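You operate a simulated robot arm through the tools that you are given. There is no shell and no other tool.

The job below is to be done with a simulated robot arm. You get a single attempt, and the scene is never put back.

## Task
Pump the black plunger till the small gauge shows about 100 bar.
Fine: first shut the return knob, then open the orange valve lever and the upper gold knob; shut the lever after. Where these are worked on the way, their far stop is far enough and under half their travel is too little: orange valve lever.

It is judged by the outcome, as a careful person would: the job done as asked, and still so three seconds after it is handed in. It fails if anything else is knocked over, pushed out of place, dropped, spilled or broken.

## Robot
A 7-joint arm with a fingered hand, fixed in place. Base frame: the origin is on the floor under the middle of its stand, x ahead of it, y to its left, z up. Lengths are in cm, angles in rad, forces in N, time in s.
It reaches about 133.3 cm from its shoulder. Its first joint turns from -1.204 to 3.002 rad. Payload 5 kg.
The TCP is the grasp point between the finger pads, 3.2 cm short of the fingertips. In the tool frame z runs along the fingers and y along their closing line. The gripper opens to 16 cm; its body begins 8.9 cm behind the TCP. The gripper is a hand of 3 fingers: y runs from the thumb to the fingers, the wrist lies at [0, 0, -25.2] in the tool frame, and closing takes about 1.5 s.
Orientation is that of the tool frame in the base frame, as a unit quaternion [w, x, y, z]. With the fingers straight down and closing along the base's y, the tool's x points along the base's -x, its y along +y and its z along -z.

## Interface
- The arm moves only by the tool play_rows. Its argument "steps" is a list of rows, each a list of 7 numbers: the turn, a rotation vector about the base's x, y, z in rad, then the shift along the base's x, y, z in cm, then the closure, from 0 (fully open) to 1 (shut). In form: [[wx, wy, wz, tx, ty, tz, jaw], ...]. A call has 1 to 20 rows; each row shifts and turns the commanded pose from where the row before left it. Rows are played at 5 a second. More than 5 cm and 0.15 rad between two rows, or a gripper value outside its range, and nothing of the call is played. A pose out of reach is approached as far as the arm can. The call stops where the force on the tool passes 40 N (or 10 N more than at its start, if that is more) or the arm is blocked; 0.2 s more then pass. The fingers move at their own pace (about 10.8 cm/s each) and stop on an object; they squeeze with about 25 N. The grip force told is the motor's: it shows also when the fingers shut on nothing. Time passes only in rows, and 0.2 s behind the last, so rows that do not move let the fingers close. It gives the time, the measured TCP pose, the force on the tool (base axes), the opening and the grip force at its end, in the units of the frame above (readings bear some noise), with the torque about the TCP (base axes, N m) and any sound that the robot's microphone picked up, and new pictures: "show" is both (left out), scene, wrist or none.
- Cameras (640 x 400 px; columns grow to the right, rows downward): "scene" is fixed at [40.14, 50.04, 168.95]; the picture's right is [-0.96, -0.27, 0.00], its down [-0.15, 0.56, -0.81] and it looks along [0.22, -0.79, -0.58] (base axes); focal length 214 px, centre (320, 200). "wrist" rides on the gripper at [6.5, -0.4, -11.6] in the tool frame; the picture's right is [0.06, 1.00, 0.00], its down [-0.87, 0.05, -0.49] and it looks along [-0.49, 0.03, 0.87] (tool axes); focal length 261 px, centre (320, 200). There is no depth. A picture from a camera that has moved, and an enlarged one, comes with that camera's place and axes in the base frame and with its lens.
- lift_body(by): slides the trunk up (or, below 0, down) by that many cm; the arm rides with it, the base frame stays. It gives what a move gives, with no picture.
- grasp_type(shape): the hand has 3 fingers and takes this shape, open, in about a second: jaw (thumb against the fingers, like two jaws); tri (thumb and two fingers); tip (a fingertip pinch); poke (one finger out to press); point (the index stretched); flat (the hand flat); cup (the hand cupped); fist (a fist). The gripper value then closes the fingers along that shape, each until it touches; the sizes above hold for jaw. It gives what a move gives, with no picture.
- inspect(camera, box): a new picture of the part [left, top, right, bottom] of that camera's present view, enlarged. The clock stands still meanwhile.
- sign_off(): hands the job in; it is judged then, once.

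Places have to be worked out from the pictures, the camera data and where the tool is seen. Open the gripper and draw the arm clear of the work before you hand the job in, unless the task says otherwise.

The tools are called after "Request:" as name(argument=value, ...) on one line, values as JSON. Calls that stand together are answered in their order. play_rows: Moves the arm, as the interface text tells. Its arguments: {"type":"object","properties":{"steps":{"type":"array"},"show":{"type":"string","enum":["both","scene","wrist","none"]}},"required":["steps"]} The other tools are called the same way: lift_body (by) moves the trunk up or down; grasp_type (shape) gives the hand a shape; inspect (camera, box) takes an enlarged picture of a part of a camera's view; sign_off () hands the job in.

At the start:

```text
t: 0.0
tool_pos: [57.23, -12.84, 154.66]
tcp_rot: [0.0, -0.001, 1.0, 0.0]
force: [0.6, 0.2, -0.4]
moment: [-0.04, 0.02, 0.0]
width: 16.02
grip_force: 0.0
shape: jaw
trunk travel left (down, up): [-80.0, 14.0]
```

scene: 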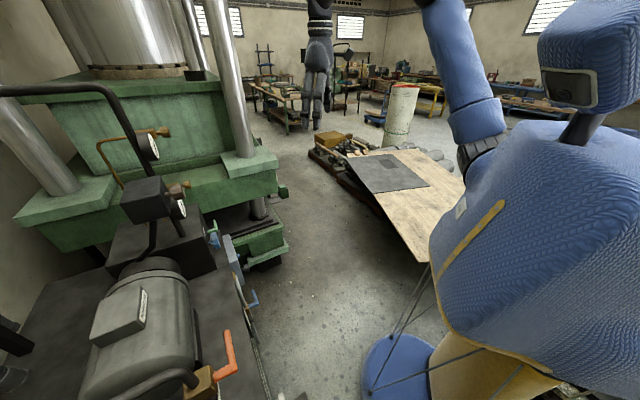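
wrist: 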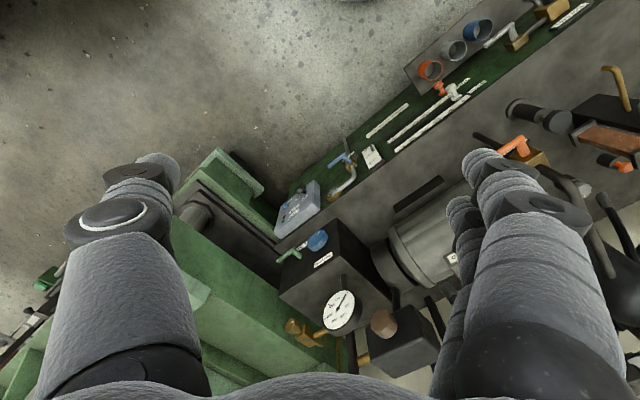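

The pictures show a hydraulic power unit with a motor, gauges, orange lever and knobs; I need to enlarge parts to identify the plunger, return knob, small gauge and upper gold knob.

Request:
inspect(camera="wrist", box=[400, 0, 640, 150])

Request:
inspect(camera="wrist", box=[260, 140, 500, 290])

Request:
inspect(camera="wrist", box=[240, 250, 480, 400])

Request:
inspect(camera="wrist", box=[480, 60, 640, 160])

Request:
inspect(camera="scene", box=[80, 100, 320, 250])

Request:
inspect(camera="scene", box=[0, 250, 320, 400])

```text
2.67 times, centred on (520, 75) of wrist
camera zoom: at [50.64, -13.24, 166.28], right [-0.06, 1.0, 0.0], down [0.87, 0.05, 0.49], along [0.49, 0.03, -0.87], focal length 695 px, centre (-213, 533)
```

zoom: 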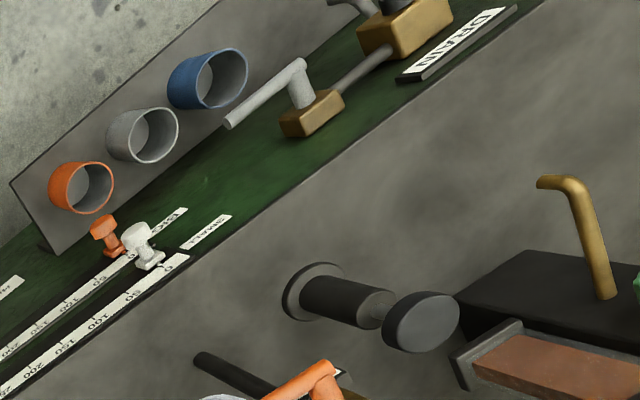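

```text
2.67 times, centred on (380, 215) of wrist
camera zoom: at [50.64, -13.24, 166.28], right [-0.06, 1.0, 0.0], down [0.87, 0.05, 0.49], along [0.49, 0.03, -0.87], focal length 695 px, centre (160, 160)
```

zoom: 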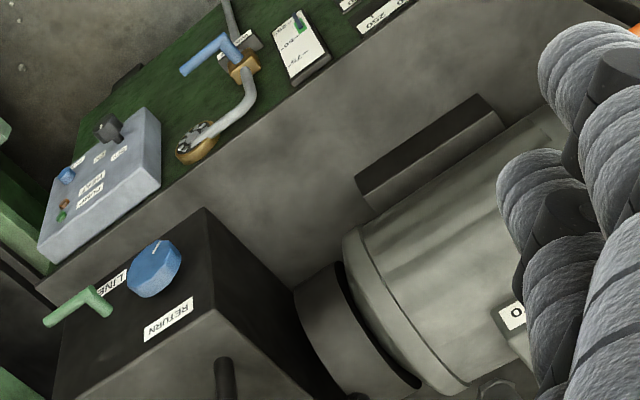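

```text
2.67 times, centred on (360, 325) of wrist
camera zoom: at [50.64, -13.24, 166.28], right [-0.06, 1.0, 0.0], down [0.87, 0.05, 0.49], along [0.49, 0.03, -0.87], focal length 695 px, centre (213, -133)
```

zoom: 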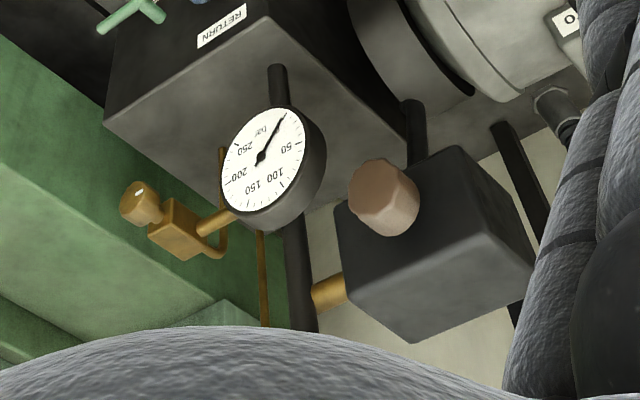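

```text
4.00 times, centred on (560, 110) of wrist
camera zoom: at [50.64, -13.24, 166.28], right [-0.06, 1.0, 0.0], down [0.87, 0.05, 0.49], along [0.49, 0.03, -0.87], focal length 1043 px, centre (-640, 560)
```

zoom: 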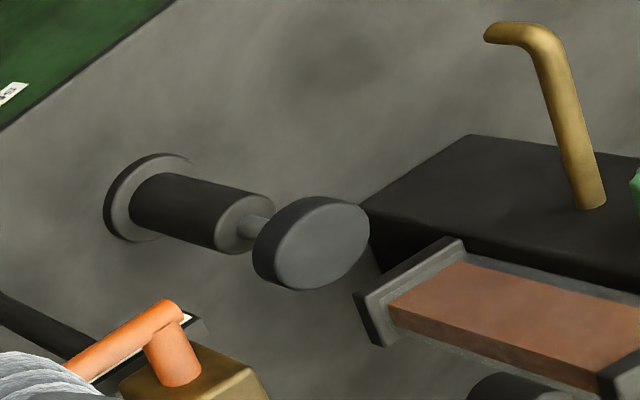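

```text
2.67 times, centred on (200, 175) of scene
camera zoom: at [40.14, 50.04, 168.95], right [-0.96, -0.27, 0.0], down [-0.15, 0.56, -0.81], along [0.22, -0.79, -0.58], focal length 572 px, centre (640, 267)
```

zoom: 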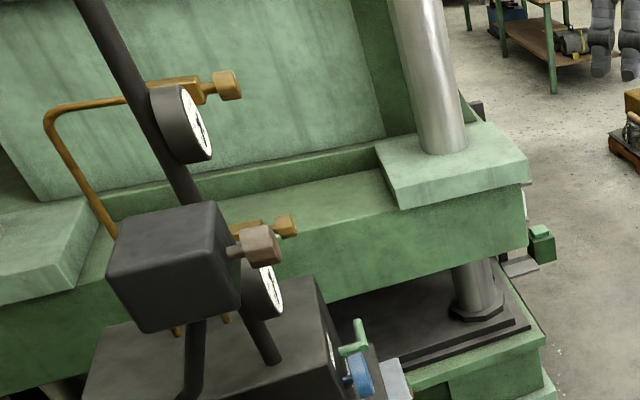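

```text
2.00 times, centred on (160, 325) of scene
camera zoom: at [40.14, 50.04, 168.95], right [-0.96, -0.27, 0.0], down [-0.15, 0.56, -0.81], along [0.22, -0.79, -0.58], focal length 429 px, centre (640, -50)
```

zoom: 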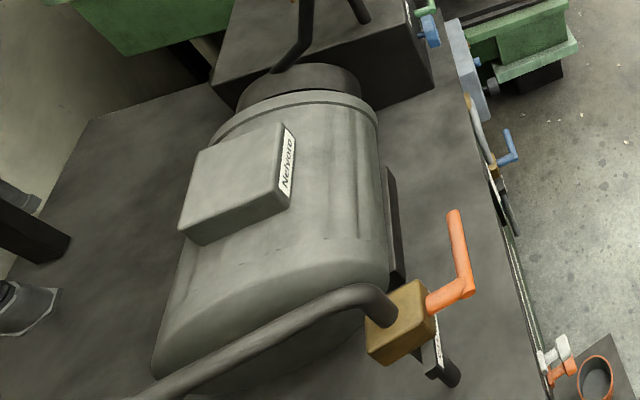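

The wrist shows a vertical black plunger near the orange lever and a low gauge with a gold needle valve; a second gauge is out of its view. I move the arm left (+y) slowly at the same height to see the plunger and lever better.

Request:
play_rows(steps=[[0, 0, 0, 0, 4, 0, 0], [0, 0, 0, 0, 4, 0, 0], [0, 0, 0, 0, 4, 0, 0], [0, 0, 0, 0, 4, 0, 0], [0, 0, 0, 0, 4, 0, 0], [0, 0, 0, 0, 4, 0, 0]])

Request:
inspect(camera="wrist", box=[160, 0, 480, 200])

Request:
inspect(camera="wrist", box=[240, 60, 480, 210])

```text
t: 1.4
tool_pos: [57.14, 11.53, 154.48]
tcp_rot: [0.0, 0.0, 1.0, 0.0]
force: [0.6, 0.1, 0.1]
moment: [-0.06, 0.03, 0.01]
width: 15.97
grip_force: 0.0
shape: jaw
trunk travel left (down, up): [-80.0, 14.0]
camera wrist: at [50.55, 11.18, 166.1], right [-0.06, 1.0, 0.0], down [0.87, 0.06, 0.49], along [0.49, 0.03, -0.87], focal length 261 px, centre (320, 200)
```

scene: 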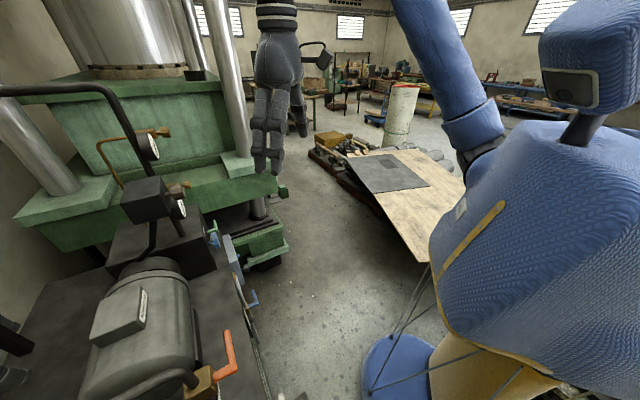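
wrist: 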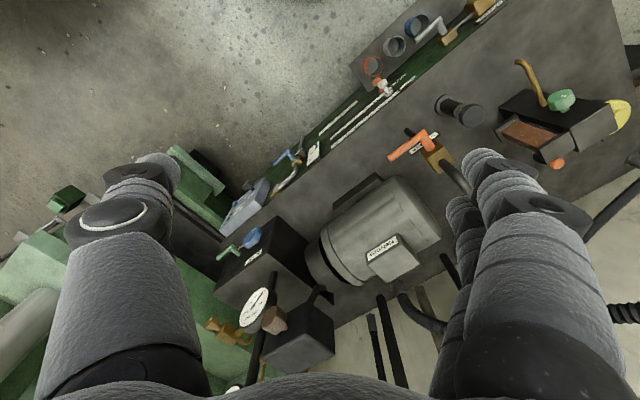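

```text
2.00 times, centred on (320, 100) of wrist
camera zoom: at [50.55, 11.18, 166.1], right [-0.06, 1.0, 0.0], down [0.87, 0.06, 0.49], along [0.49, 0.03, -0.87], focal length 521 px, centre (320, 400)
```

zoom: 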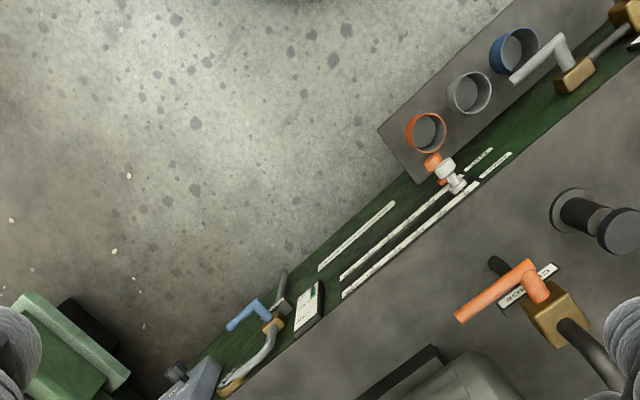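

```text
2.67 times, centred on (360, 135) of wrist
camera zoom: at [50.55, 11.18, 166.1], right [-0.06, 1.0, 0.0], down [0.87, 0.06, 0.49], along [0.49, 0.03, -0.87], focal length 695 px, centre (213, 373)
```

zoom: 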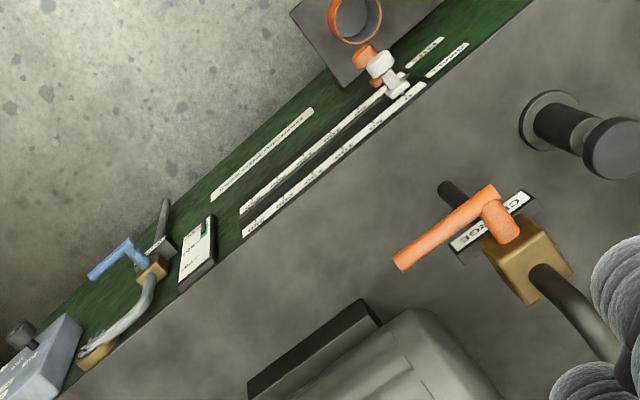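

The orange lever sits near (66, 38, 104) pointing sideways horizontally, across its vertical pipe (closed); plunger head near (63, 52, 94). Next I pitch the hand up and move right to view both gauges, the gold knobs and the return knob.

Request:
play_rows(steps=[[0, -0.12, 0, 0, -4.5, 0, 0], [0, -0.12, 0, 0, -4.5, 0, 0], [0, -0.12, 0, 0, -4.5, 0, 0], [0, -0.12, 0, 0, -4.5, 0, 0], [0, -0.12, 0, 0, -4.5, 0, 0], [0, -0.12, 0, 0, -4.5, 0, 0]])

Request:
inspect(camera="wrist", box=[200, 50, 440, 200])

Request:
inspect(camera="wrist", box=[200, 200, 440, 350])

```text
t: 2.8
tool_pos: [57.12, -16.32, 154.82]
tcp_rot: [0.353, 0.0, 0.936, 0.001]
force: [-0.6, -1.3, 0.4]
moment: [0.06, 0.0, 0.03]
width: 15.99
grip_force: 0.0
shape: jaw
trunk travel left (down, up): [-80.0, 14.0]
camera wrist: at [44.53, -16.75, 159.1], right [-0.05, 1.0, -0.04], down [0.33, 0.05, 0.94], along [0.94, 0.03, -0.33], focal length 261 px, centre (320, 200)
```

scene: 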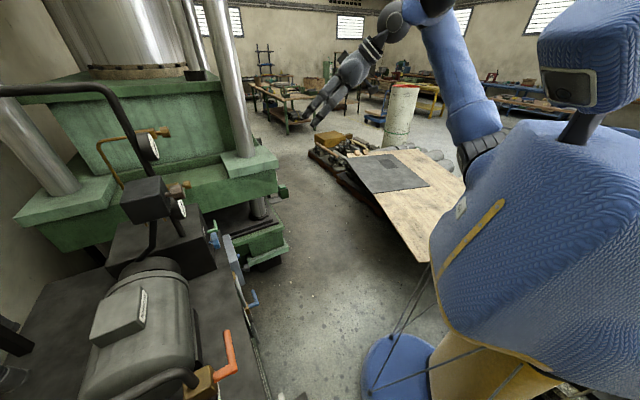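
wrist: 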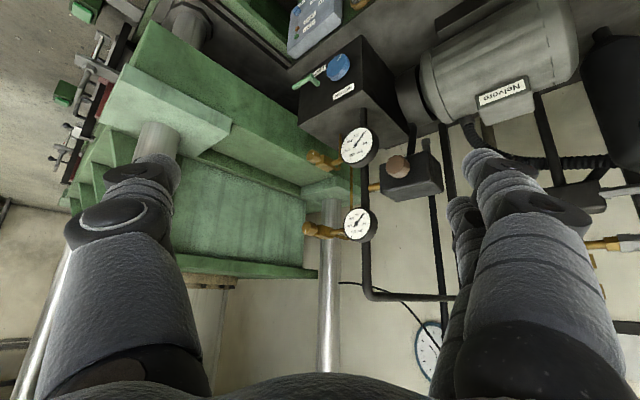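

```text
2.67 times, centred on (320, 125) of wrist
camera zoom: at [44.53, -16.75, 159.1], right [-0.05, 1.0, -0.04], down [0.33, 0.05, 0.94], along [0.94, 0.03, -0.33], focal length 695 px, centre (320, 400)
```

zoom: 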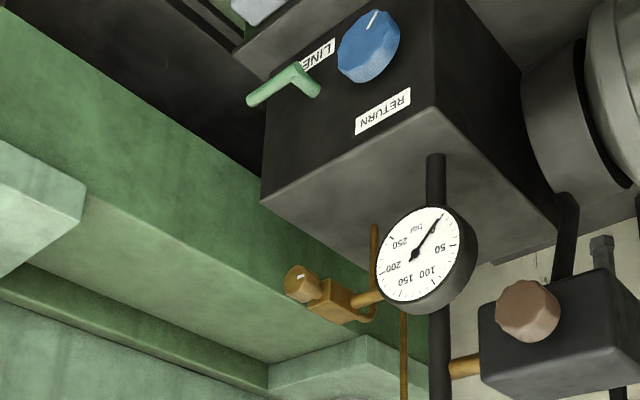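

```text
2.67 times, centred on (320, 275) of wrist
camera zoom: at [44.53, -16.75, 159.1], right [-0.05, 1.0, -0.04], down [0.33, 0.05, 0.94], along [0.94, 0.03, -0.33], focal length 695 px, centre (320, 0)
```

zoom: 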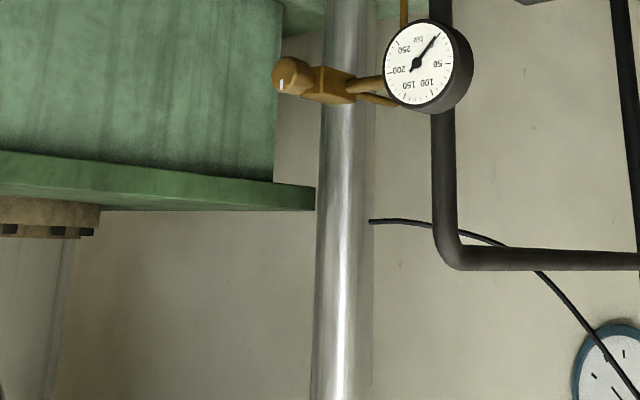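

The upper gauge near (115, -4, 141) looks smaller, its gold knob is at about (124, -18, 141), and the blue knob beside the RETURN label is near (112, -10, 89). The unit faces roughly (-0.7, -0.7), so I yaw the hand about 45° and move to its front to see labels and knob marks.

Request:
play_rows(steps=[[0, 0, 0.13, 2, -4, -1, 0], [0, 0, 0.13, 2, -4, -1, 0], [0, 0, 0.13, 2, -4, -2, 0], [0, 0, 0.13, 2, -4, -2, 0], [0, 0, 0.13, 2, -3, -2, 0], [0, 0, 0.13, 2, -2, -2, 0]])

Request:
inspect(camera="wrist", box=[200, 50, 440, 200])

Request:
inspect(camera="wrist", box=[200, 200, 440, 350])

```text
t: 4.2
tool_pos: [69.61, -36.84, 144.32]
tcp_rot: [0.327, -0.356, 0.865, 0.135]
force: [0.9, -0.4, -2.1]
moment: [0.11, -0.04, 0.05]
width: 16.0
grip_force: 0.0
shape: jaw
trunk travel left (down, up): [-80.0, 14.0]
camera wrist: at [60.9, -45.95, 148.83], right [-0.74, 0.68, -0.04], down [0.2, 0.27, 0.94], along [0.65, 0.69, -0.33], focal length 261 px, centre (320, 200)
```

scene: 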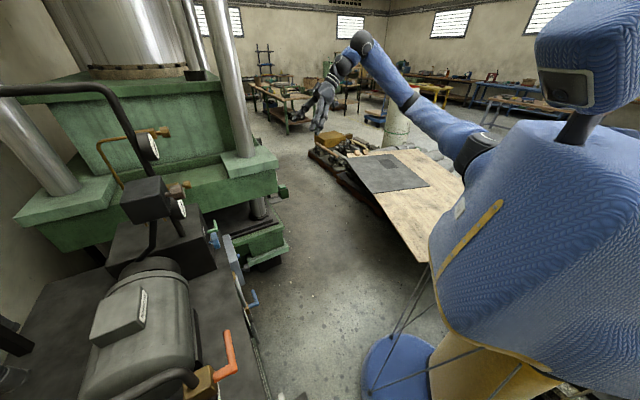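
wrist: 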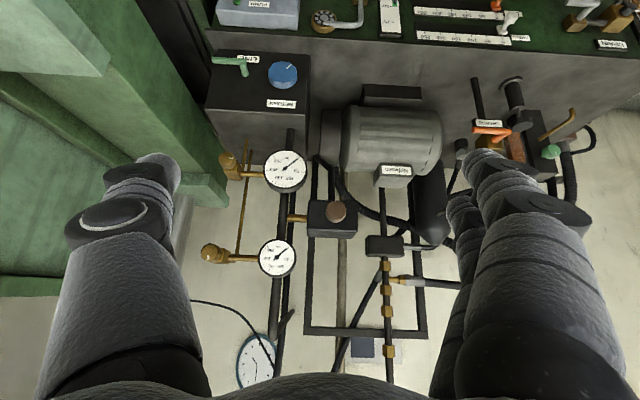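

```text
2.67 times, centred on (320, 125) of wrist
camera zoom: at [60.9, -45.95, 148.83], right [-0.74, 0.68, -0.04], down [0.2, 0.27, 0.94], along [0.65, 0.69, -0.33], focal length 695 px, centre (320, 400)
```

zoom: 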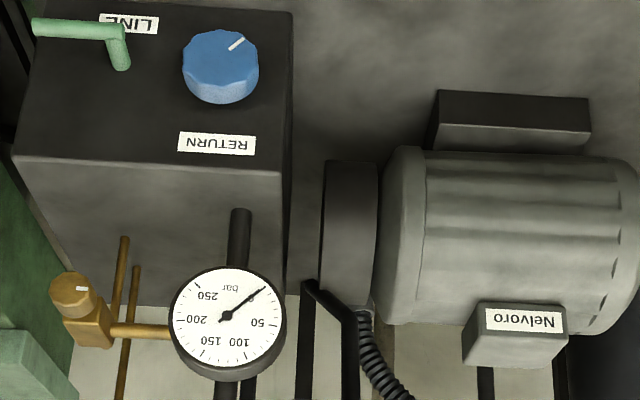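

```text
2.67 times, centred on (320, 275) of wrist
camera zoom: at [60.9, -45.95, 148.83], right [-0.74, 0.68, -0.04], down [0.2, 0.27, 0.94], along [0.65, 0.69, -0.33], focal length 695 px, centre (320, 0)
```

zoom: 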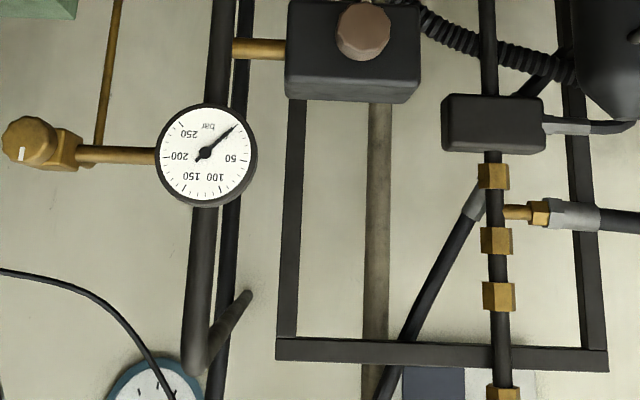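

Now clear: upper gauge is the smaller; blue knob (8–9 cm wide) below the RETURN label at about (112, -10, 89); the unit's front faces exactly (-0.707, -0.707, 0). I level the hand so the fingers point at the panel and descend in front of it, still well off.

Request:
play_rows(steps=[[0.086, -0.086, 0, 1.7, -0.2, -4, 0], [0.086, -0.086, 0, 1.7, -0.2, -4, 0], [0.086, -0.086, 0, 1.7, -0.2, -4, 0], [0.086, -0.086, 0, 1.7, -0.2, -4, 0], [0.086, -0.086, 0, 1.7, -0.2, -4, 0], [0.086, -0.086, 0, 1.7, -0.2, -4, 0], [0.086, -0.086, 0, 1.7, -0.2, -4, 0]])

```text
t: 6.0
tool_pos: [82.25, -38.46, 122.4]
tcp_rot: [0.679, -0.278, 0.627, 0.26]
force: [-0.5, -0.4, -0.4]
moment: [0.03, 0.0, -0.06]
width: 16.02
grip_force: 0.0
shape: jaw
trunk travel left (down, up): [-80.0, 14.0]
stopped in row 7: the arm was blocked; the commanded pose is now the measured one
camera wrist: at [74.77, -46.87, 115.27], right [-0.7, 0.71, -0.11], down [-0.45, -0.31, 0.83], along [0.56, 0.63, 0.54], focal length 261 px, centre (320, 200)
```

scene: 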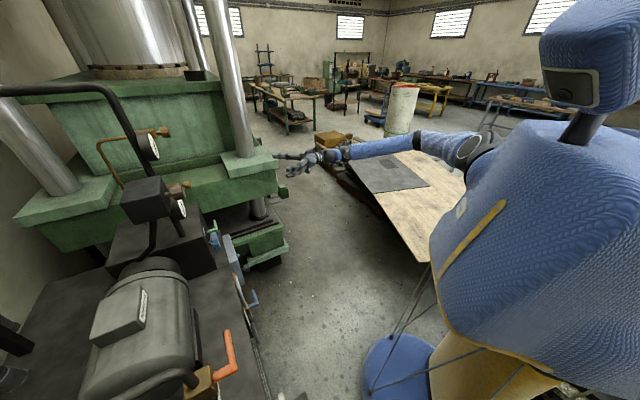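
wrist: 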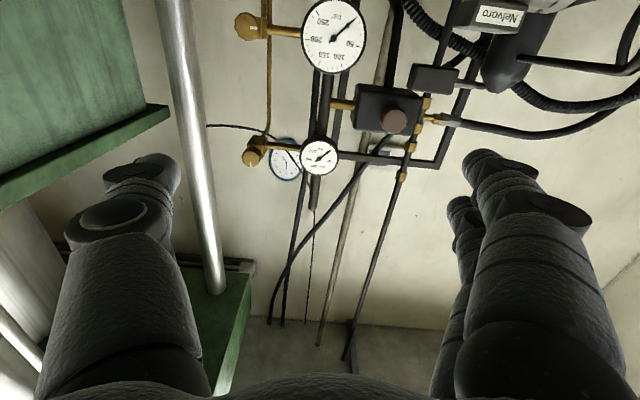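

The arm was blocked with no force, likely a wrist joint limit from bending so far to the left; closer in, the bend is smaller. I move forward along the approach direction (still ~20 cm from the gauges) while correcting the orientation.

Request:
play_rows(steps=[[-0.001, 0.016, 0.001, 3.5, 3.3, 0, 0], [-0.001, 0.016, 0.001, 3.5, 3.3, 0, 0], [-0.001, 0.016, 0.001, 3.5, 3.3, -1, 0], [-0.001, 0.016, 0.001, 3.5, 3.3, -1, 0], [-0.001, 0.016, 0.001, 3.5, 3.3, -1, 0]])

```text
t: 7.2
tool_pos: [100.08, -21.86, 118.63]
tcp_rot: [0.651, -0.27, 0.655, 0.271]
force: [-0.5, 0.5, -0.2]
moment: [-0.02, 0.0, 0.04]
width: 16.01
grip_force: 0.0
shape: jaw
trunk travel left (down, up): [-80.0, 14.0]
camera wrist: at [92.01, -30.32, 112.31], right [-0.71, 0.71, -0.06], down [-0.38, -0.31, 0.87], along [0.6, 0.64, 0.49], focal length 261 px, centre (320, 200)
```

scene: 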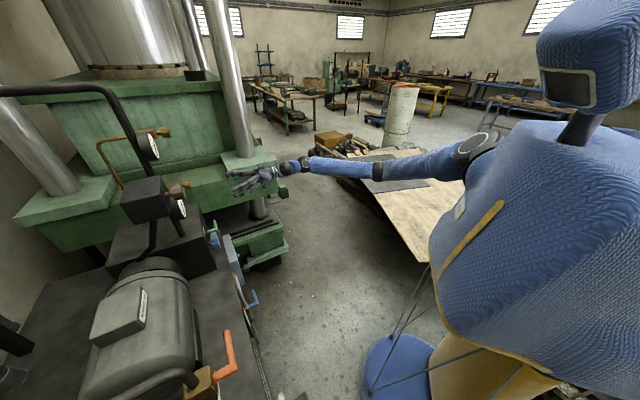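
wrist: 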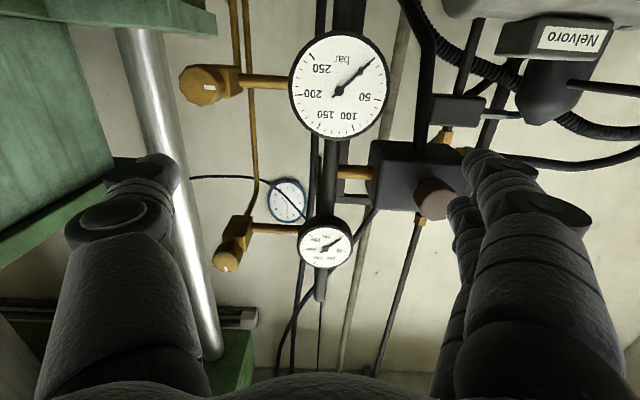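

The orientation is right, and I'm about 17 cm in front of the knob's axis line at z 118.6. I lower the whole arm with the trunk to keep this comfortable posture, then look.

Request:
lift_body(by=-24)

Request:
inspect(camera="scene", box=[120, 120, 360, 270])

Request:
inspect(camera="wrist", box=[0, 0, 640, 400])

```text
t: 9.7
tool_pos: [100.0, -21.85, 94.87]
tcp_rot: [0.651, -0.271, 0.654, 0.273]
force: [0.6, -0.1, -0.1]
moment: [-0.01, 0.01, -0.01]
width: 15.98
grip_force: 0.2
shape: jaw
trunk travel left (down, up): [-56.0, 38.0]
```

```text
2.67 times, centred on (240, 195) of scene
camera zoom: at [40.14, 50.04, 168.95], right [-0.96, -0.27, 0.0], down [-0.15, 0.56, -0.81], along [0.22, -0.79, -0.58], focal length 572 px, centre (533, 213)
```

zoom: 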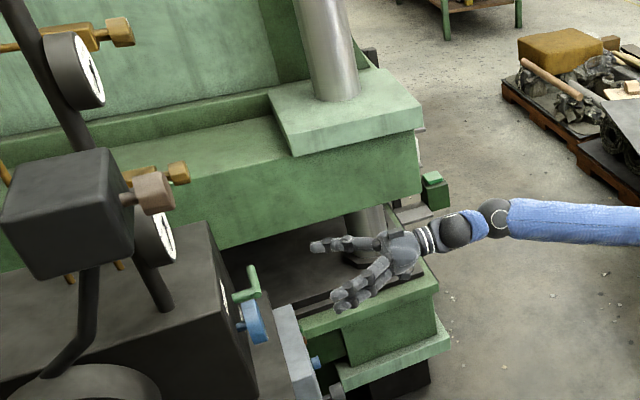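

```text
1.00 times, centred on (320, 200) of wrist (not enlarged: the box is as wide or as high as the picture)
camera zoom: at [91.86, -30.33, 88.42], right [-0.71, 0.7, -0.06], down [-0.38, -0.31, 0.87], along [0.6, 0.64, 0.49], focal length 261 px, centre (320, 200)
```

zoom: 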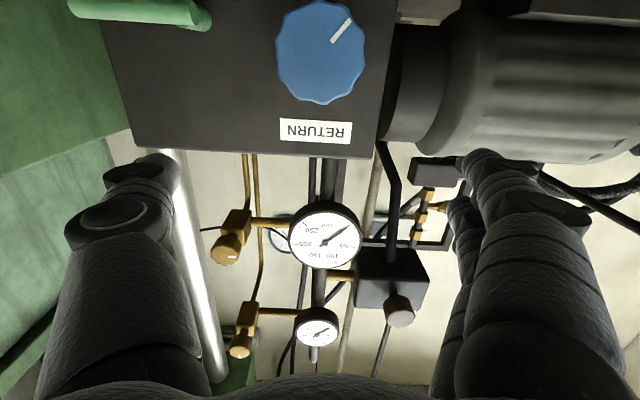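

Now the knob's face is straight ahead, centred at about (112.2, -10, 88.4), 8.4 cm wide, pointer at 7:30 for an operator. I roll the hand counter-clockwise about the knob axis (to leave room for the clockwise shut turn) while lowering to the axis height, staying 17 cm away.

Request:
play_rows(steps=[[-0.099, -0.099, 0, 0, 0, -0.65, 0], [-0.099, -0.099, 0, 0, 0, -0.65, 0], [-0.099, -0.099, 0, 0, 0, -0.65, 0], [-0.099, -0.099, 0, 0, 0, -0.65, 0], [-0.099, -0.099, 0, 0, 0, -0.65, 0], [-0.099, -0.099, 0, 0, 0, -0.65, 0], [-0.099, -0.099, 0, 0, 0, -0.65, 0], [-0.099, -0.099, 0, 0, 0, -0.65, 0], [-0.099, -0.099, 0, 0, 0, -0.65, 0], [-0.099, -0.099, 0, 0, 0, -0.65, 0]])

```text
t: 11.9
tool_pos: [100.02, -21.95, 88.21]
tcp_rot: [0.673, -0.627, 0.328, -0.214]
force: [-0.5, 0.6, 0.1]
moment: [-0.02, -0.01, -0.02]
width: 15.99
grip_force: 0.0
shape: jaw
trunk travel left (down, up): [-56.0, 38.0]
camera wrist: at [96.23, -34.64, 87.65], right [-0.08, 0.08, -0.99], down [-0.96, 0.27, 0.1], along [0.27, 0.96, 0.05], focal length 261 px, centre (320, 200)
```

scene: 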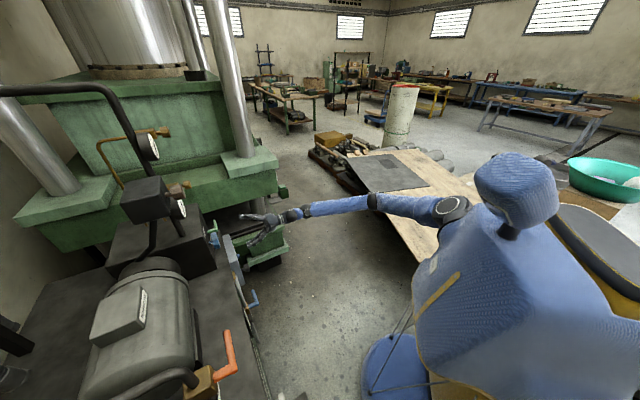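
wrist: 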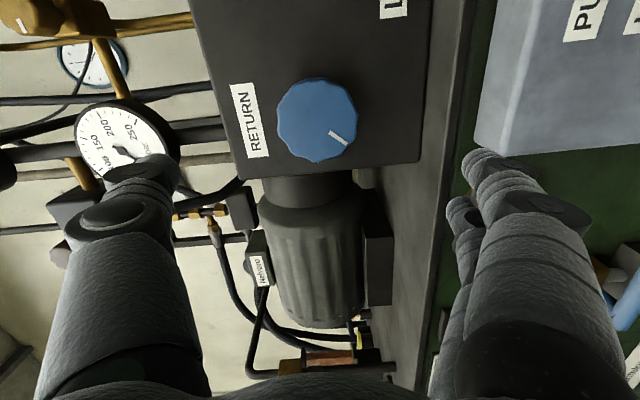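

The roll worked; fingers are now below and thumb above the knob axis. I pre-close the fingers to about 11.5 cm and approach half-way along the axis to check clearance from the grey panel box and the green lever.

Request:
play_rows(steps=[[0, 0, 0, 0, 0, 0.1, 0.28], [0, 0, 0, 0, 0, 0.1, 0.28], [0, 0, 0, 2, 2, 0, 0.28], [0, 0, 0, 2, 2, 0, 0.28], [0, 0, 0, 1.5, 1.5, 0, 0.28]])

Request:
inspect(camera="scene", box=[160, 170, 320, 270])

```text
t: 13.1
tool_pos: [105.36, -16.56, 88.49]
tcp_rot: [0.674, -0.627, 0.328, -0.213]
force: [0.6, 0.0, -0.1]
moment: [0.03, -0.05, 0.01]
width: 11.56
grip_force: 0.0
shape: jaw
trunk travel left (down, up): [-56.0, 38.0]
camera wrist: at [101.72, -29.27, 87.83], right [-0.08, 0.08, -0.99], down [-0.96, 0.27, 0.1], along [0.27, 0.96, 0.05], focal length 261 px, centre (320, 200)
```

scene: 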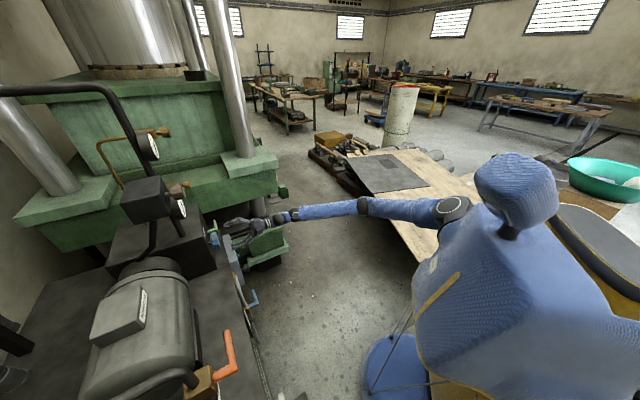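
wrist: 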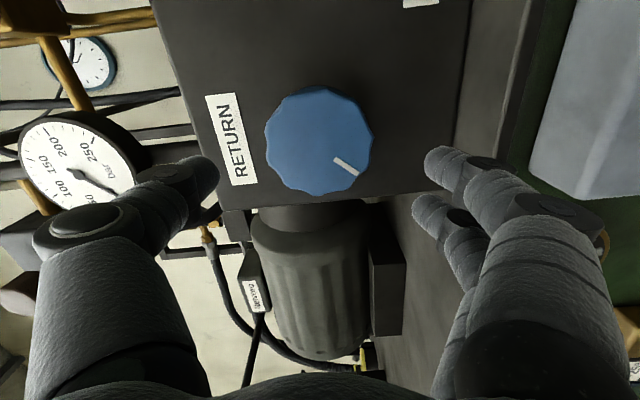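

```text
4.00 times, centred on (240, 220) of scene
camera zoom: at [40.14, 50.04, 168.95], right [-0.96, -0.27, 0.0], down [-0.15, 0.56, -0.81], along [0.22, -0.79, -0.58], focal length 858 px, centre (640, 120)
```

zoom: 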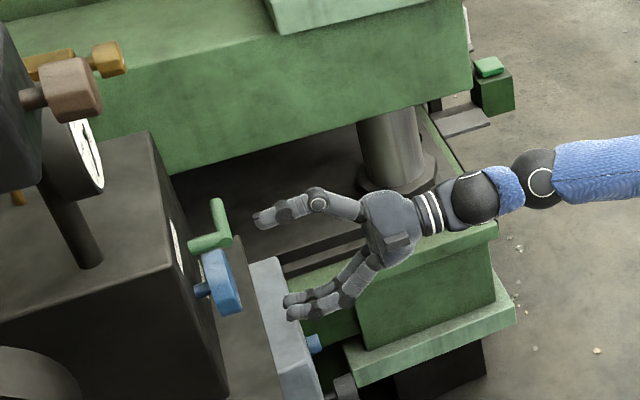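

The knob face centre refines to (112.3, -9.9, 88.5) and the way is clear. I advance about 9.8 cm along the axis so the fingertips reach around the knob, then check.

Request:
play_rows(steps=[[0, 0, 0, 2.4, 2.3, 0, 0.28], [0, 0, 0, 2.4, 2.3, 0, 0.28], [0, 0, 0, 2.2, 2.2, 0, 0.28]])

Request:
inspect(camera="scene", box=[160, 170, 320, 270])

```text
t: 13.9
tool_pos: [112.23, -10.55, 88.22]
tcp_rot: [0.673, -0.628, 0.328, -0.212]
force: [-19.2, -12.4, 2.9]
moment: [-0.58, 1.02, 0.43]
width: 11.5
grip_force: 0.0
shape: jaw
trunk travel left (down, up): [-56.0, 38.0]
stopped in row 3: the force on the tool passed its limit at 82 N (the readings are from after the stop); the commanded pose is now the measured one
camera wrist: at [108.48, -23.28, 87.6], right [-0.08, 0.08, -0.99], down [-0.96, 0.27, 0.1], along [0.27, 0.96, 0.05], focal length 261 px, centre (320, 200)
```

scene: 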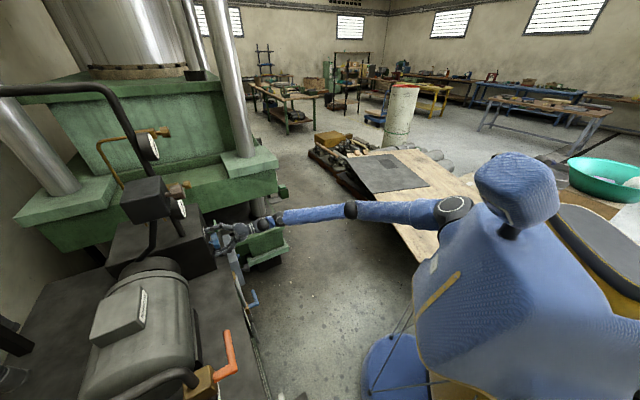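
wrist: 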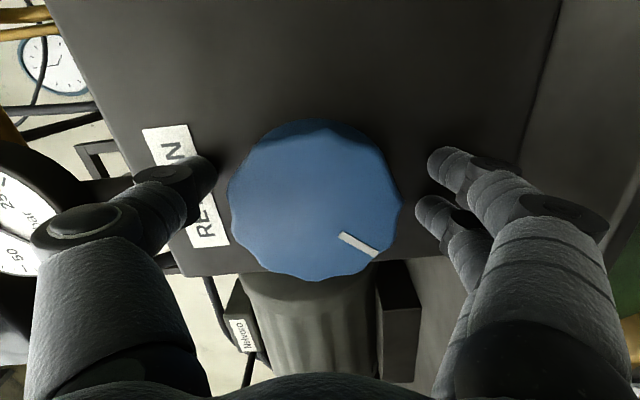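

```text
4.00 times, centred on (240, 220) of scene
camera zoom: at [40.14, 50.04, 168.95], right [-0.96, -0.27, 0.0], down [-0.15, 0.56, -0.81], along [0.22, -0.79, -0.58], focal length 858 px, centre (640, 120)
```

zoom: 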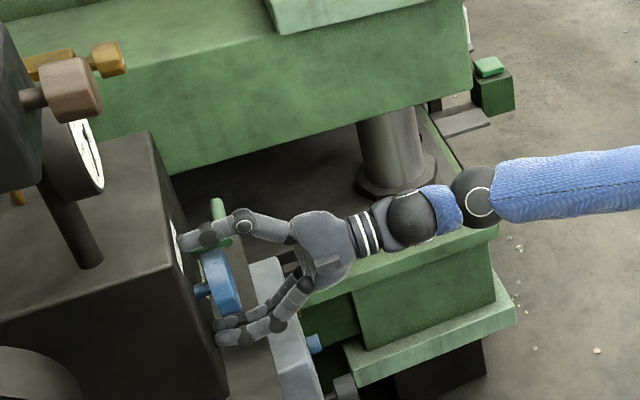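

The thumb tip touched the box face (tips about 3 cm past the knob face). I back off 1 cm along the axis and close on the knob.

Request:
play_rows(steps=[[0, 0, 0, -0.4, -0.4, 0.1, 0.28], [0, 0, 0, -0.35, -0.3, 0.1, 0.28], [0, 0, 0, 0, 0, 0, 0.28]], show="none")

Request:
play_rows(steps=[[0, 0, 0, 0, 0, 0, 0.5], [0, 0, 0, 0, 0, 0, 0.7], [0, 0, 0, 0, 0, 0, 0.7], [0, 0, 0, 0, 0, 0, 0.7], [0, 0, 0, 0, 0, 0, 0.7]])

Request:
inspect(camera="scene", box=[160, 170, 320, 270])

```text
t: 14.7
tool_pos: [111.63, -11.02, 88.4]
tcp_rot: [0.673, -0.629, 0.327, -0.213]
force: [-0.3, -0.4, 0.2]
moment: [0.0, -0.02, -0.04]
width: 11.55
grip_force: 0.1
shape: jaw
trunk travel left (down, up): [-56.0, 38.0]
```

```text
t: 15.9
tool_pos: [111.57, -11.12, 88.46]
tcp_rot: [0.672, -0.629, 0.328, -0.212]
force: [4.7, 1.7, 1.5]
moment: [0.07, -0.06, -0.04]
width: 7.45
grip_force: 24.7
shape: jaw
trunk travel left (down, up): [-56.0, 38.0]
camera wrist: at [107.91, -23.71, 87.82], right [-0.08, 0.08, -0.99], down [-0.96, 0.27, 0.1], along [0.27, 0.96, 0.05], focal length 261 px, centre (320, 200)
```

scene: 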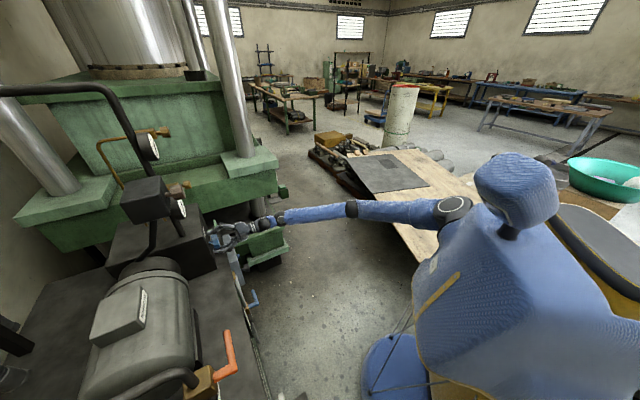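
wrist: 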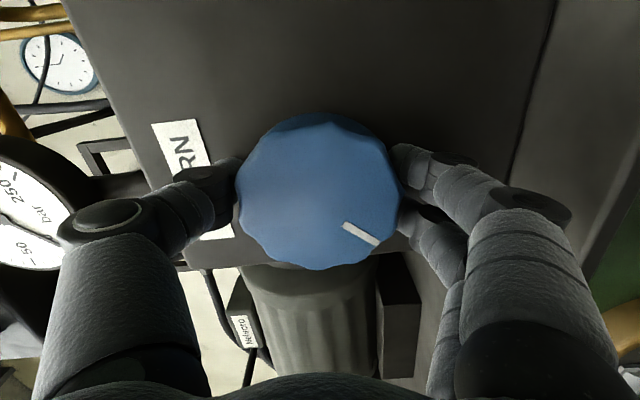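

```text
4.00 times, centred on (240, 220) of scene
camera zoom: at [40.14, 50.04, 168.95], right [-0.96, -0.27, 0.0], down [-0.15, 0.56, -0.81], along [0.22, -0.79, -0.58], focal length 858 px, centre (640, 120)
```

zoom: 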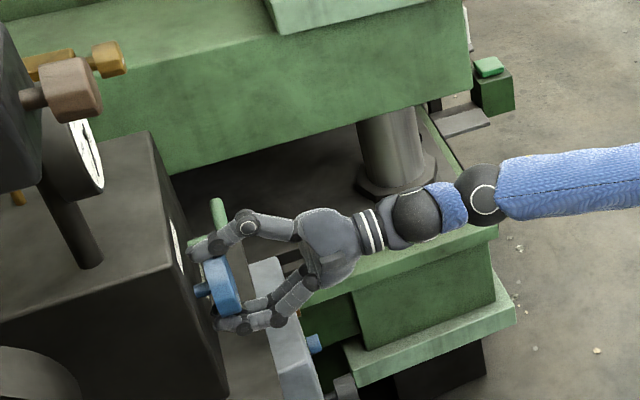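

The knob is gripped at 7.5 cm. I turn it clockwise (as seen from the front) about its axis and watch the torque and pointer.

Request:
play_rows(steps=[[0.05, 0.05, 0, -0.1, 0.1, 0, 0.75], [0.07, 0.07, 0, -0.05, 0.05, 0, 0.75], [0.07, 0.07, 0, 0, 0, 0, 0.75], [0.07, 0.07, 0, 0, 0, 0, 0.75], [0.07, 0.07, 0, 0, 0, 0, 0.75], [0.07, 0.07, 0, 0, 0, 0, 0.75]], show="wrist")

```text
t: 17.3
tool_pos: [111.5, -11.08, 88.41]
tcp_rot: [0.705, -0.512, 0.49, -0.016]
force: [9.8, -6.6, -0.9]
moment: [0.07, -0.05, -0.36]
width: 7.47
grip_force: 24.8
shape: jaw
trunk travel left (down, up): [-56.0, 38.0]
camera wrist: at [106.82, -22.62, 84.31], right [-0.45, 0.44, -0.78], down [-0.82, 0.13, 0.55], along [0.35, 0.89, 0.3], focal length 261 px, centre (320, 200)
```

wrist: 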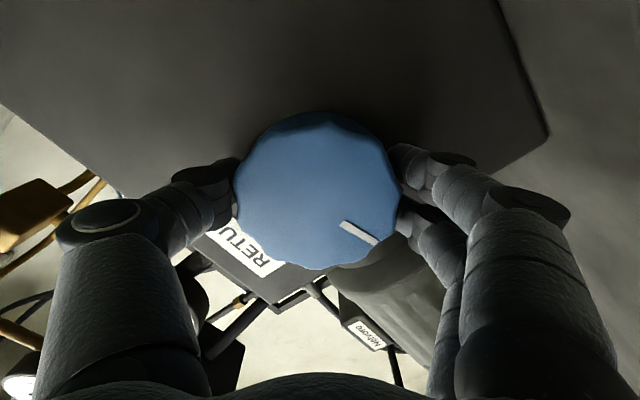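

The knob turns with the hand with little torque. I continue clockwise.

Request:
play_rows(steps=[[0.07, 0.07, 0, 0.1, -0.1, 0, 0.75], [0.07, 0.07, 0, 0.05, -0.05, 0, 0.75], [0.07, 0.07, 0, 0, 0, 0, 0.75], [0.07, 0.07, 0, 0, 0, 0, 0.75], [0.07, 0.07, 0, 0, 0, 0, 0.75], [0.07, 0.07, 0, 0, 0, 0, 0.75], [0.07, 0.07, 0, 0, 0, 0, 0.75]], show="wrist")

```text
t: 18.9
tool_pos: [111.58, -10.79, 88.33]
tcp_rot: [0.668, -0.318, 0.634, 0.227]
force: [-2.6, 4.1, -7.3]
moment: [-0.16, 0.03, 0.07]
width: 7.45
grip_force: 25.0
shape: jaw
trunk travel left (down, up): [-56.0, 38.0]
camera wrist: at [104.24, -20.01, 82.02], right [-0.7, 0.69, -0.2], down [-0.46, -0.23, 0.86], along [0.55, 0.69, 0.48], focal length 261 px, centre (320, 200)
```

wrist: 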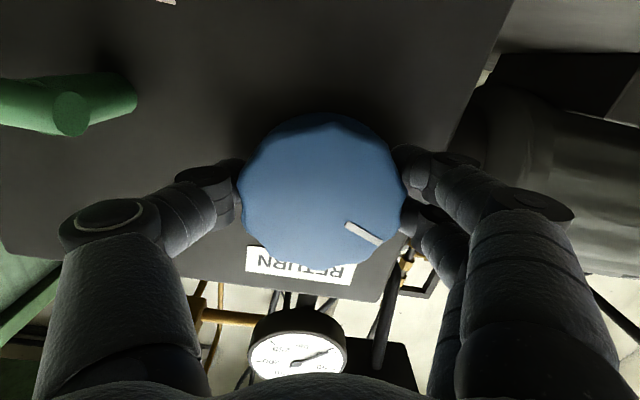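

Still free (pointer fixed in the hand, knob turned ~70°). I keep turning clockwise.

Request:
play_rows(steps=[[0.07, 0.07, 0, 0, 0, 0.05, 0.75], [0.07, 0.07, 0, 0, 0, 0.05, 0.75], [0.07, 0.07, 0, 0, 0, 0.05, 0.75], [0.07, 0.07, 0, 0, 0, 0, 0.75], [0.07, 0.07, 0, 0, 0, 0, 0.75], [0.07, 0.07, 0, 0, 0, 0, 0.75], [0.07, 0.07, 0, 0, 0, 0, 0.75], [0.07, 0.07, 0, 0, 0, 0, 0.75]], show="wrist")

```text
t: 20.7
tool_pos: [111.54, -10.79, 88.36]
tcp_rot: [0.528, -0.047, 0.707, 0.468]
force: [-19.6, 10.5, -26.5]
moment: [-0.45, 0.4, 0.26]
width: 7.45
grip_force: 25.2
shape: jaw
trunk travel left (down, up): [-56.0, 38.0]
camera wrist: at [100.74, -16.44, 83.04], right [-0.59, 0.58, 0.56], down [0.0, -0.69, 0.72], along [0.81, 0.43, 0.4], focal length 261 px, centre (320, 200)
```

wrist: 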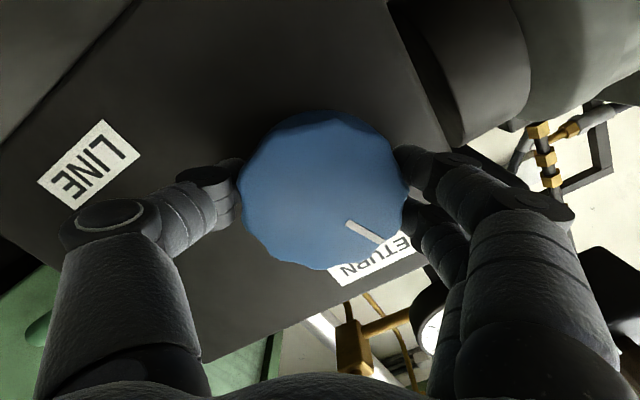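

The knob has turned about 117° with negligible torque; the sideways force comes from the grip being ~0.4 cm eccentric. I relieve that offset and continue clockwise, shifting so the hand circles the knob's axis.

Request:
play_rows(steps=[[0.07, 0.07, 0, 0.0, 0.2, -0.12, 0.75], [0.07, 0.07, 0, 0.0, 0.1, -0.05, 0.75], [0.07, 0.07, 0, -0.02, 0.02, 0.03, 0.75], [0.07, 0.07, 0, -0.02, 0.02, 0.03, 0.75], [0.07, 0.07, 0, -0.02, 0.02, 0.03, 0.75], [0.07, 0.07, 0, -0.02, 0.02, 0.03, 0.75]], show="wrist")

```text
t: 22.1
tool_pos: [111.76, -10.75, 88.69]
tcp_rot: [0.373, 0.161, 0.687, 0.603]
force: [21.5, 5.1, -3.2]
moment: [-1.29, -0.82, -0.37]
width: 7.26
grip_force: 25.5
shape: jaw
trunk travel left (down, up): [-56.0, 38.0]
camera wrist: at [99.19, -14.59, 86.26], right [-0.27, 0.26, 0.93], down [0.22, -0.92, 0.32], along [0.94, 0.29, 0.19], focal length 261 px, centre (320, 200)
```

wrist: 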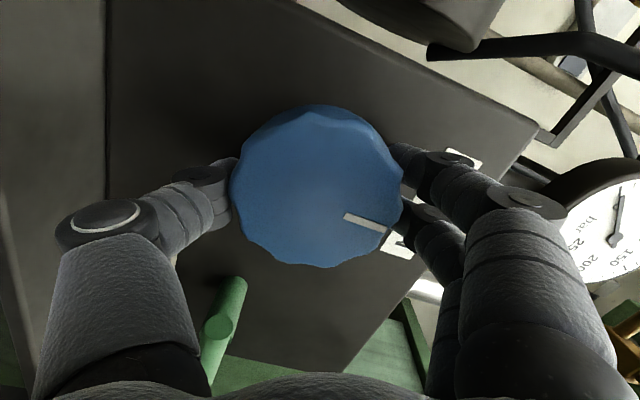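

The torque rose to 1.5 N m and the pointer started slipping in the hand: the knob reached its stop after about 135–140° (pointer near 12 o'clock). I release and back straight off to verify.

Request:
play_rows(steps=[[0, 0, 0, 0, 0, 0, 0.5], [0, 0, 0, 0, 0, 0, 0.28], [0, 0, 0, 0, 0, 0, 0.25], [0, 0, 0, 0, 0, 0, 0.25], [0, 0, 0, -1.5, -1.5, 0, 0.25], [0, 0, 0, -3, -3, 0, 0.25], [0, 0, 0, -3, -3, 0, 0.25], [0, 0, 0, -3, -3, 0, 0.25]])

Request:
inspect(camera="wrist", box=[160, 50, 480, 250])

```text
t: 23.9
tool_pos: [101.07, -20.73, 88.86]
tcp_rot: [0.371, 0.159, 0.688, 0.603]
force: [0.0, -0.4, -0.2]
moment: [-0.03, 0.04, -0.01]
width: 12.0
grip_force: 0.0
shape: jaw
trunk travel left (down, up): [-56.0, 38.0]
camera wrist: at [88.57, -24.72, 86.4], right [-0.27, 0.26, 0.93], down [0.23, -0.92, 0.33], along [0.94, 0.3, 0.19], focal length 261 px, centre (320, 200)
```

scene: 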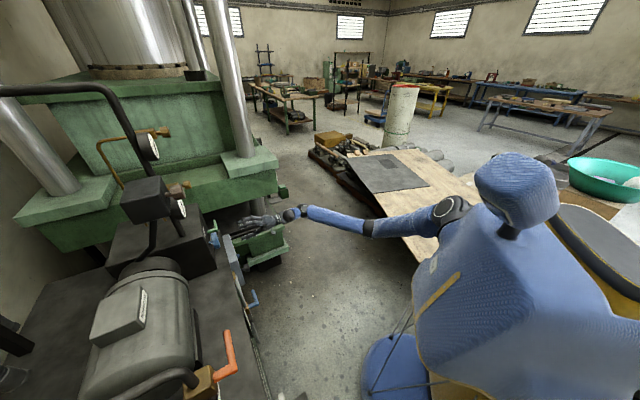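
wrist: 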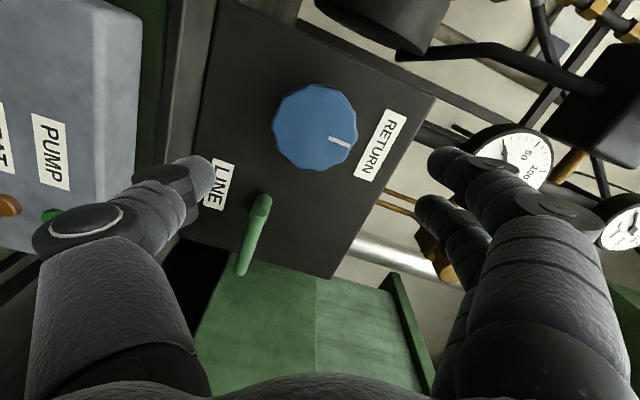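

```text
2.00 times, centred on (320, 150) of wrist
camera zoom: at [88.57, -24.72, 86.4], right [-0.27, 0.26, 0.93], down [0.23, -0.92, 0.33], along [0.94, 0.3, 0.19], focal length 521 px, centre (320, 300)
```

zoom: 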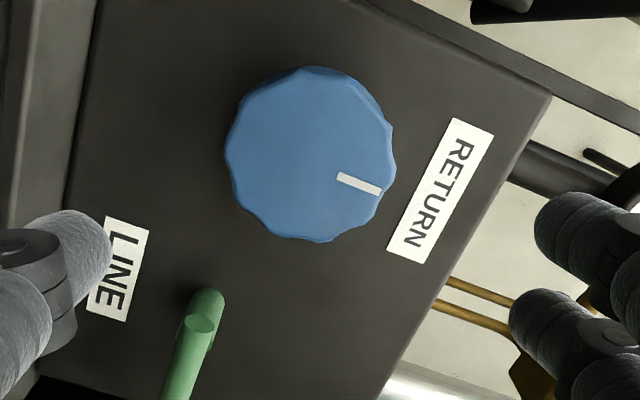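

The pointer now points straight up at the RETURN label and the green LINE lever is untouched, so the return is shut. Next is the orange lever at about (70, 34, 104); I raise and translate left in front of the unit, keeping clear of it.

Request:
play_rows(steps=[[0, 0, 0, -3, -2, 2.5, 0.1], [0, 0, 0, -3, -1, 3, 0.1], [0, 0, 0, -3, 2, 3, 0.1], [0, 0, 0, -3, 3, 2, 0.1], [0, 0, 0, -3, 3.2, 2, 0.1], [0, 0, 0, -3, 3.2, 2, 0.1], [0, 0, 0, -3.3, 3.3, 1, 0.1], [0, 0, 0, -3.3, 3.3, 1, 0.1]])

```text
t: 25.7
tool_pos: [76.57, -6.04, 105.35]
tcp_rot: [0.371, 0.161, 0.688, 0.602]
force: [-0.1, -0.2, -0.4]
moment: [0.02, -0.04, -0.02]
width: 14.39
grip_force: 0.2
shape: jaw
trunk travel left (down, up): [-56.0, 38.0]
camera wrist: at [64.0, -9.98, 102.92], right [-0.27, 0.26, 0.93], down [0.23, -0.92, 0.33], along [0.94, 0.3, 0.19], focal length 261 px, centre (320, 200)
```

scene: 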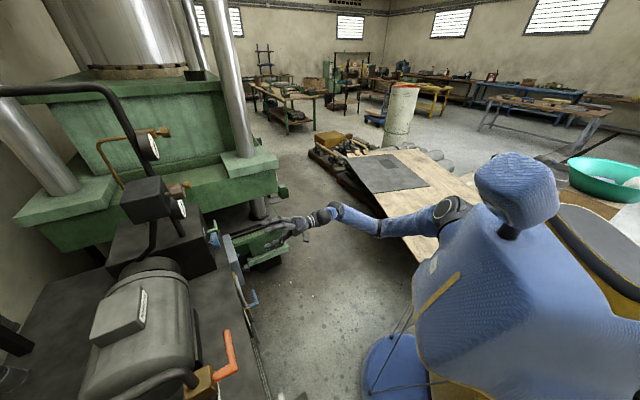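
wrist: 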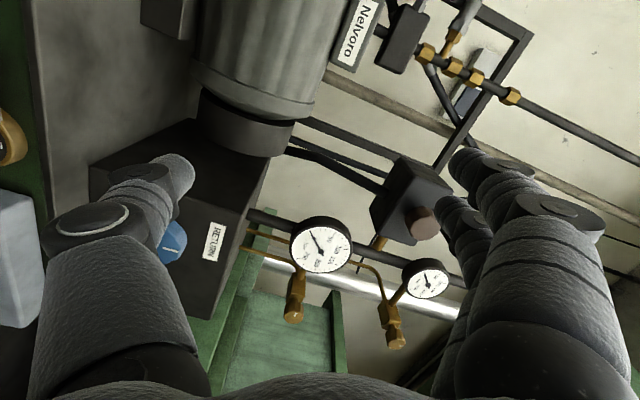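

Both gauges still read zero and nothing is displaced. I zoom the scene on the orange valve to judge its direction of travel, while continuing left in front of it.

Request:
inspect(camera="scene", box=[160, 300, 320, 400])

Request:
play_rows(steps=[[-0.09, -0.09, 0, -2.8, 2.8, 0, 0.1], [-0.09, -0.09, 0, -2.8, 2.8, 0, 0.1], [-0.09, -0.09, 0, -2.8, 2.8, 0, 0.1], [-0.09, -0.09, 0, -2.8, 2.8, 0, 0.1], [-0.09, -0.09, 0, -2.8, 2.8, 0, 0.1], [-0.09, -0.09, 0, -2.8, 2.8, 0, 0.1]])

```text
4.00 times, centred on (240, 350) of scene
camera zoom: at [40.14, 50.04, 168.95], right [-0.96, -0.27, 0.0], down [-0.15, 0.56, -0.81], along [0.22, -0.79, -0.58], focal length 858 px, centre (640, -400)
```

zoom: 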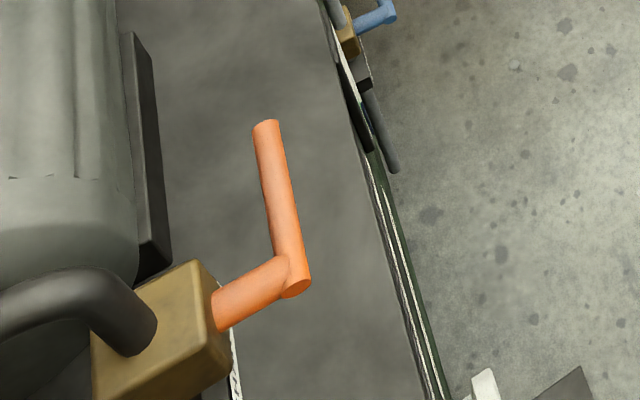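

```text
t: 27.1
tool_pos: [60.43, 10.63, 105.36]
tcp_rot: [0.568, -0.109, 0.697, 0.424]
force: [0.1, -0.2, 0.0]
moment: [0.05, -0.04, 0.03]
width: 14.4
grip_force: 0.0
shape: jaw
out of reach, approached as far as the arm can: row 6
trunk travel left (down, up): [-56.0, 38.0]
camera wrist: at [50.32, 4.34, 99.37], right [-0.65, 0.64, 0.41], down [-0.09, -0.6, 0.79], along [0.75, 0.48, 0.45], focal length 261 px, centre (320, 200)
```

scene: 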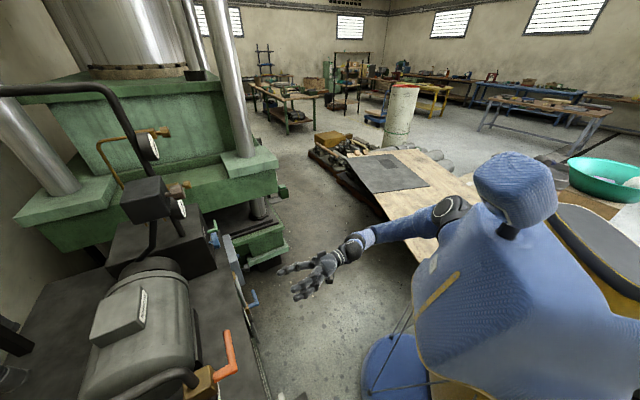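
wrist: 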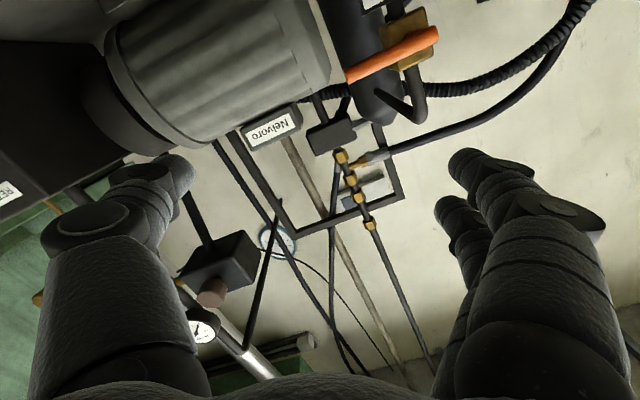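

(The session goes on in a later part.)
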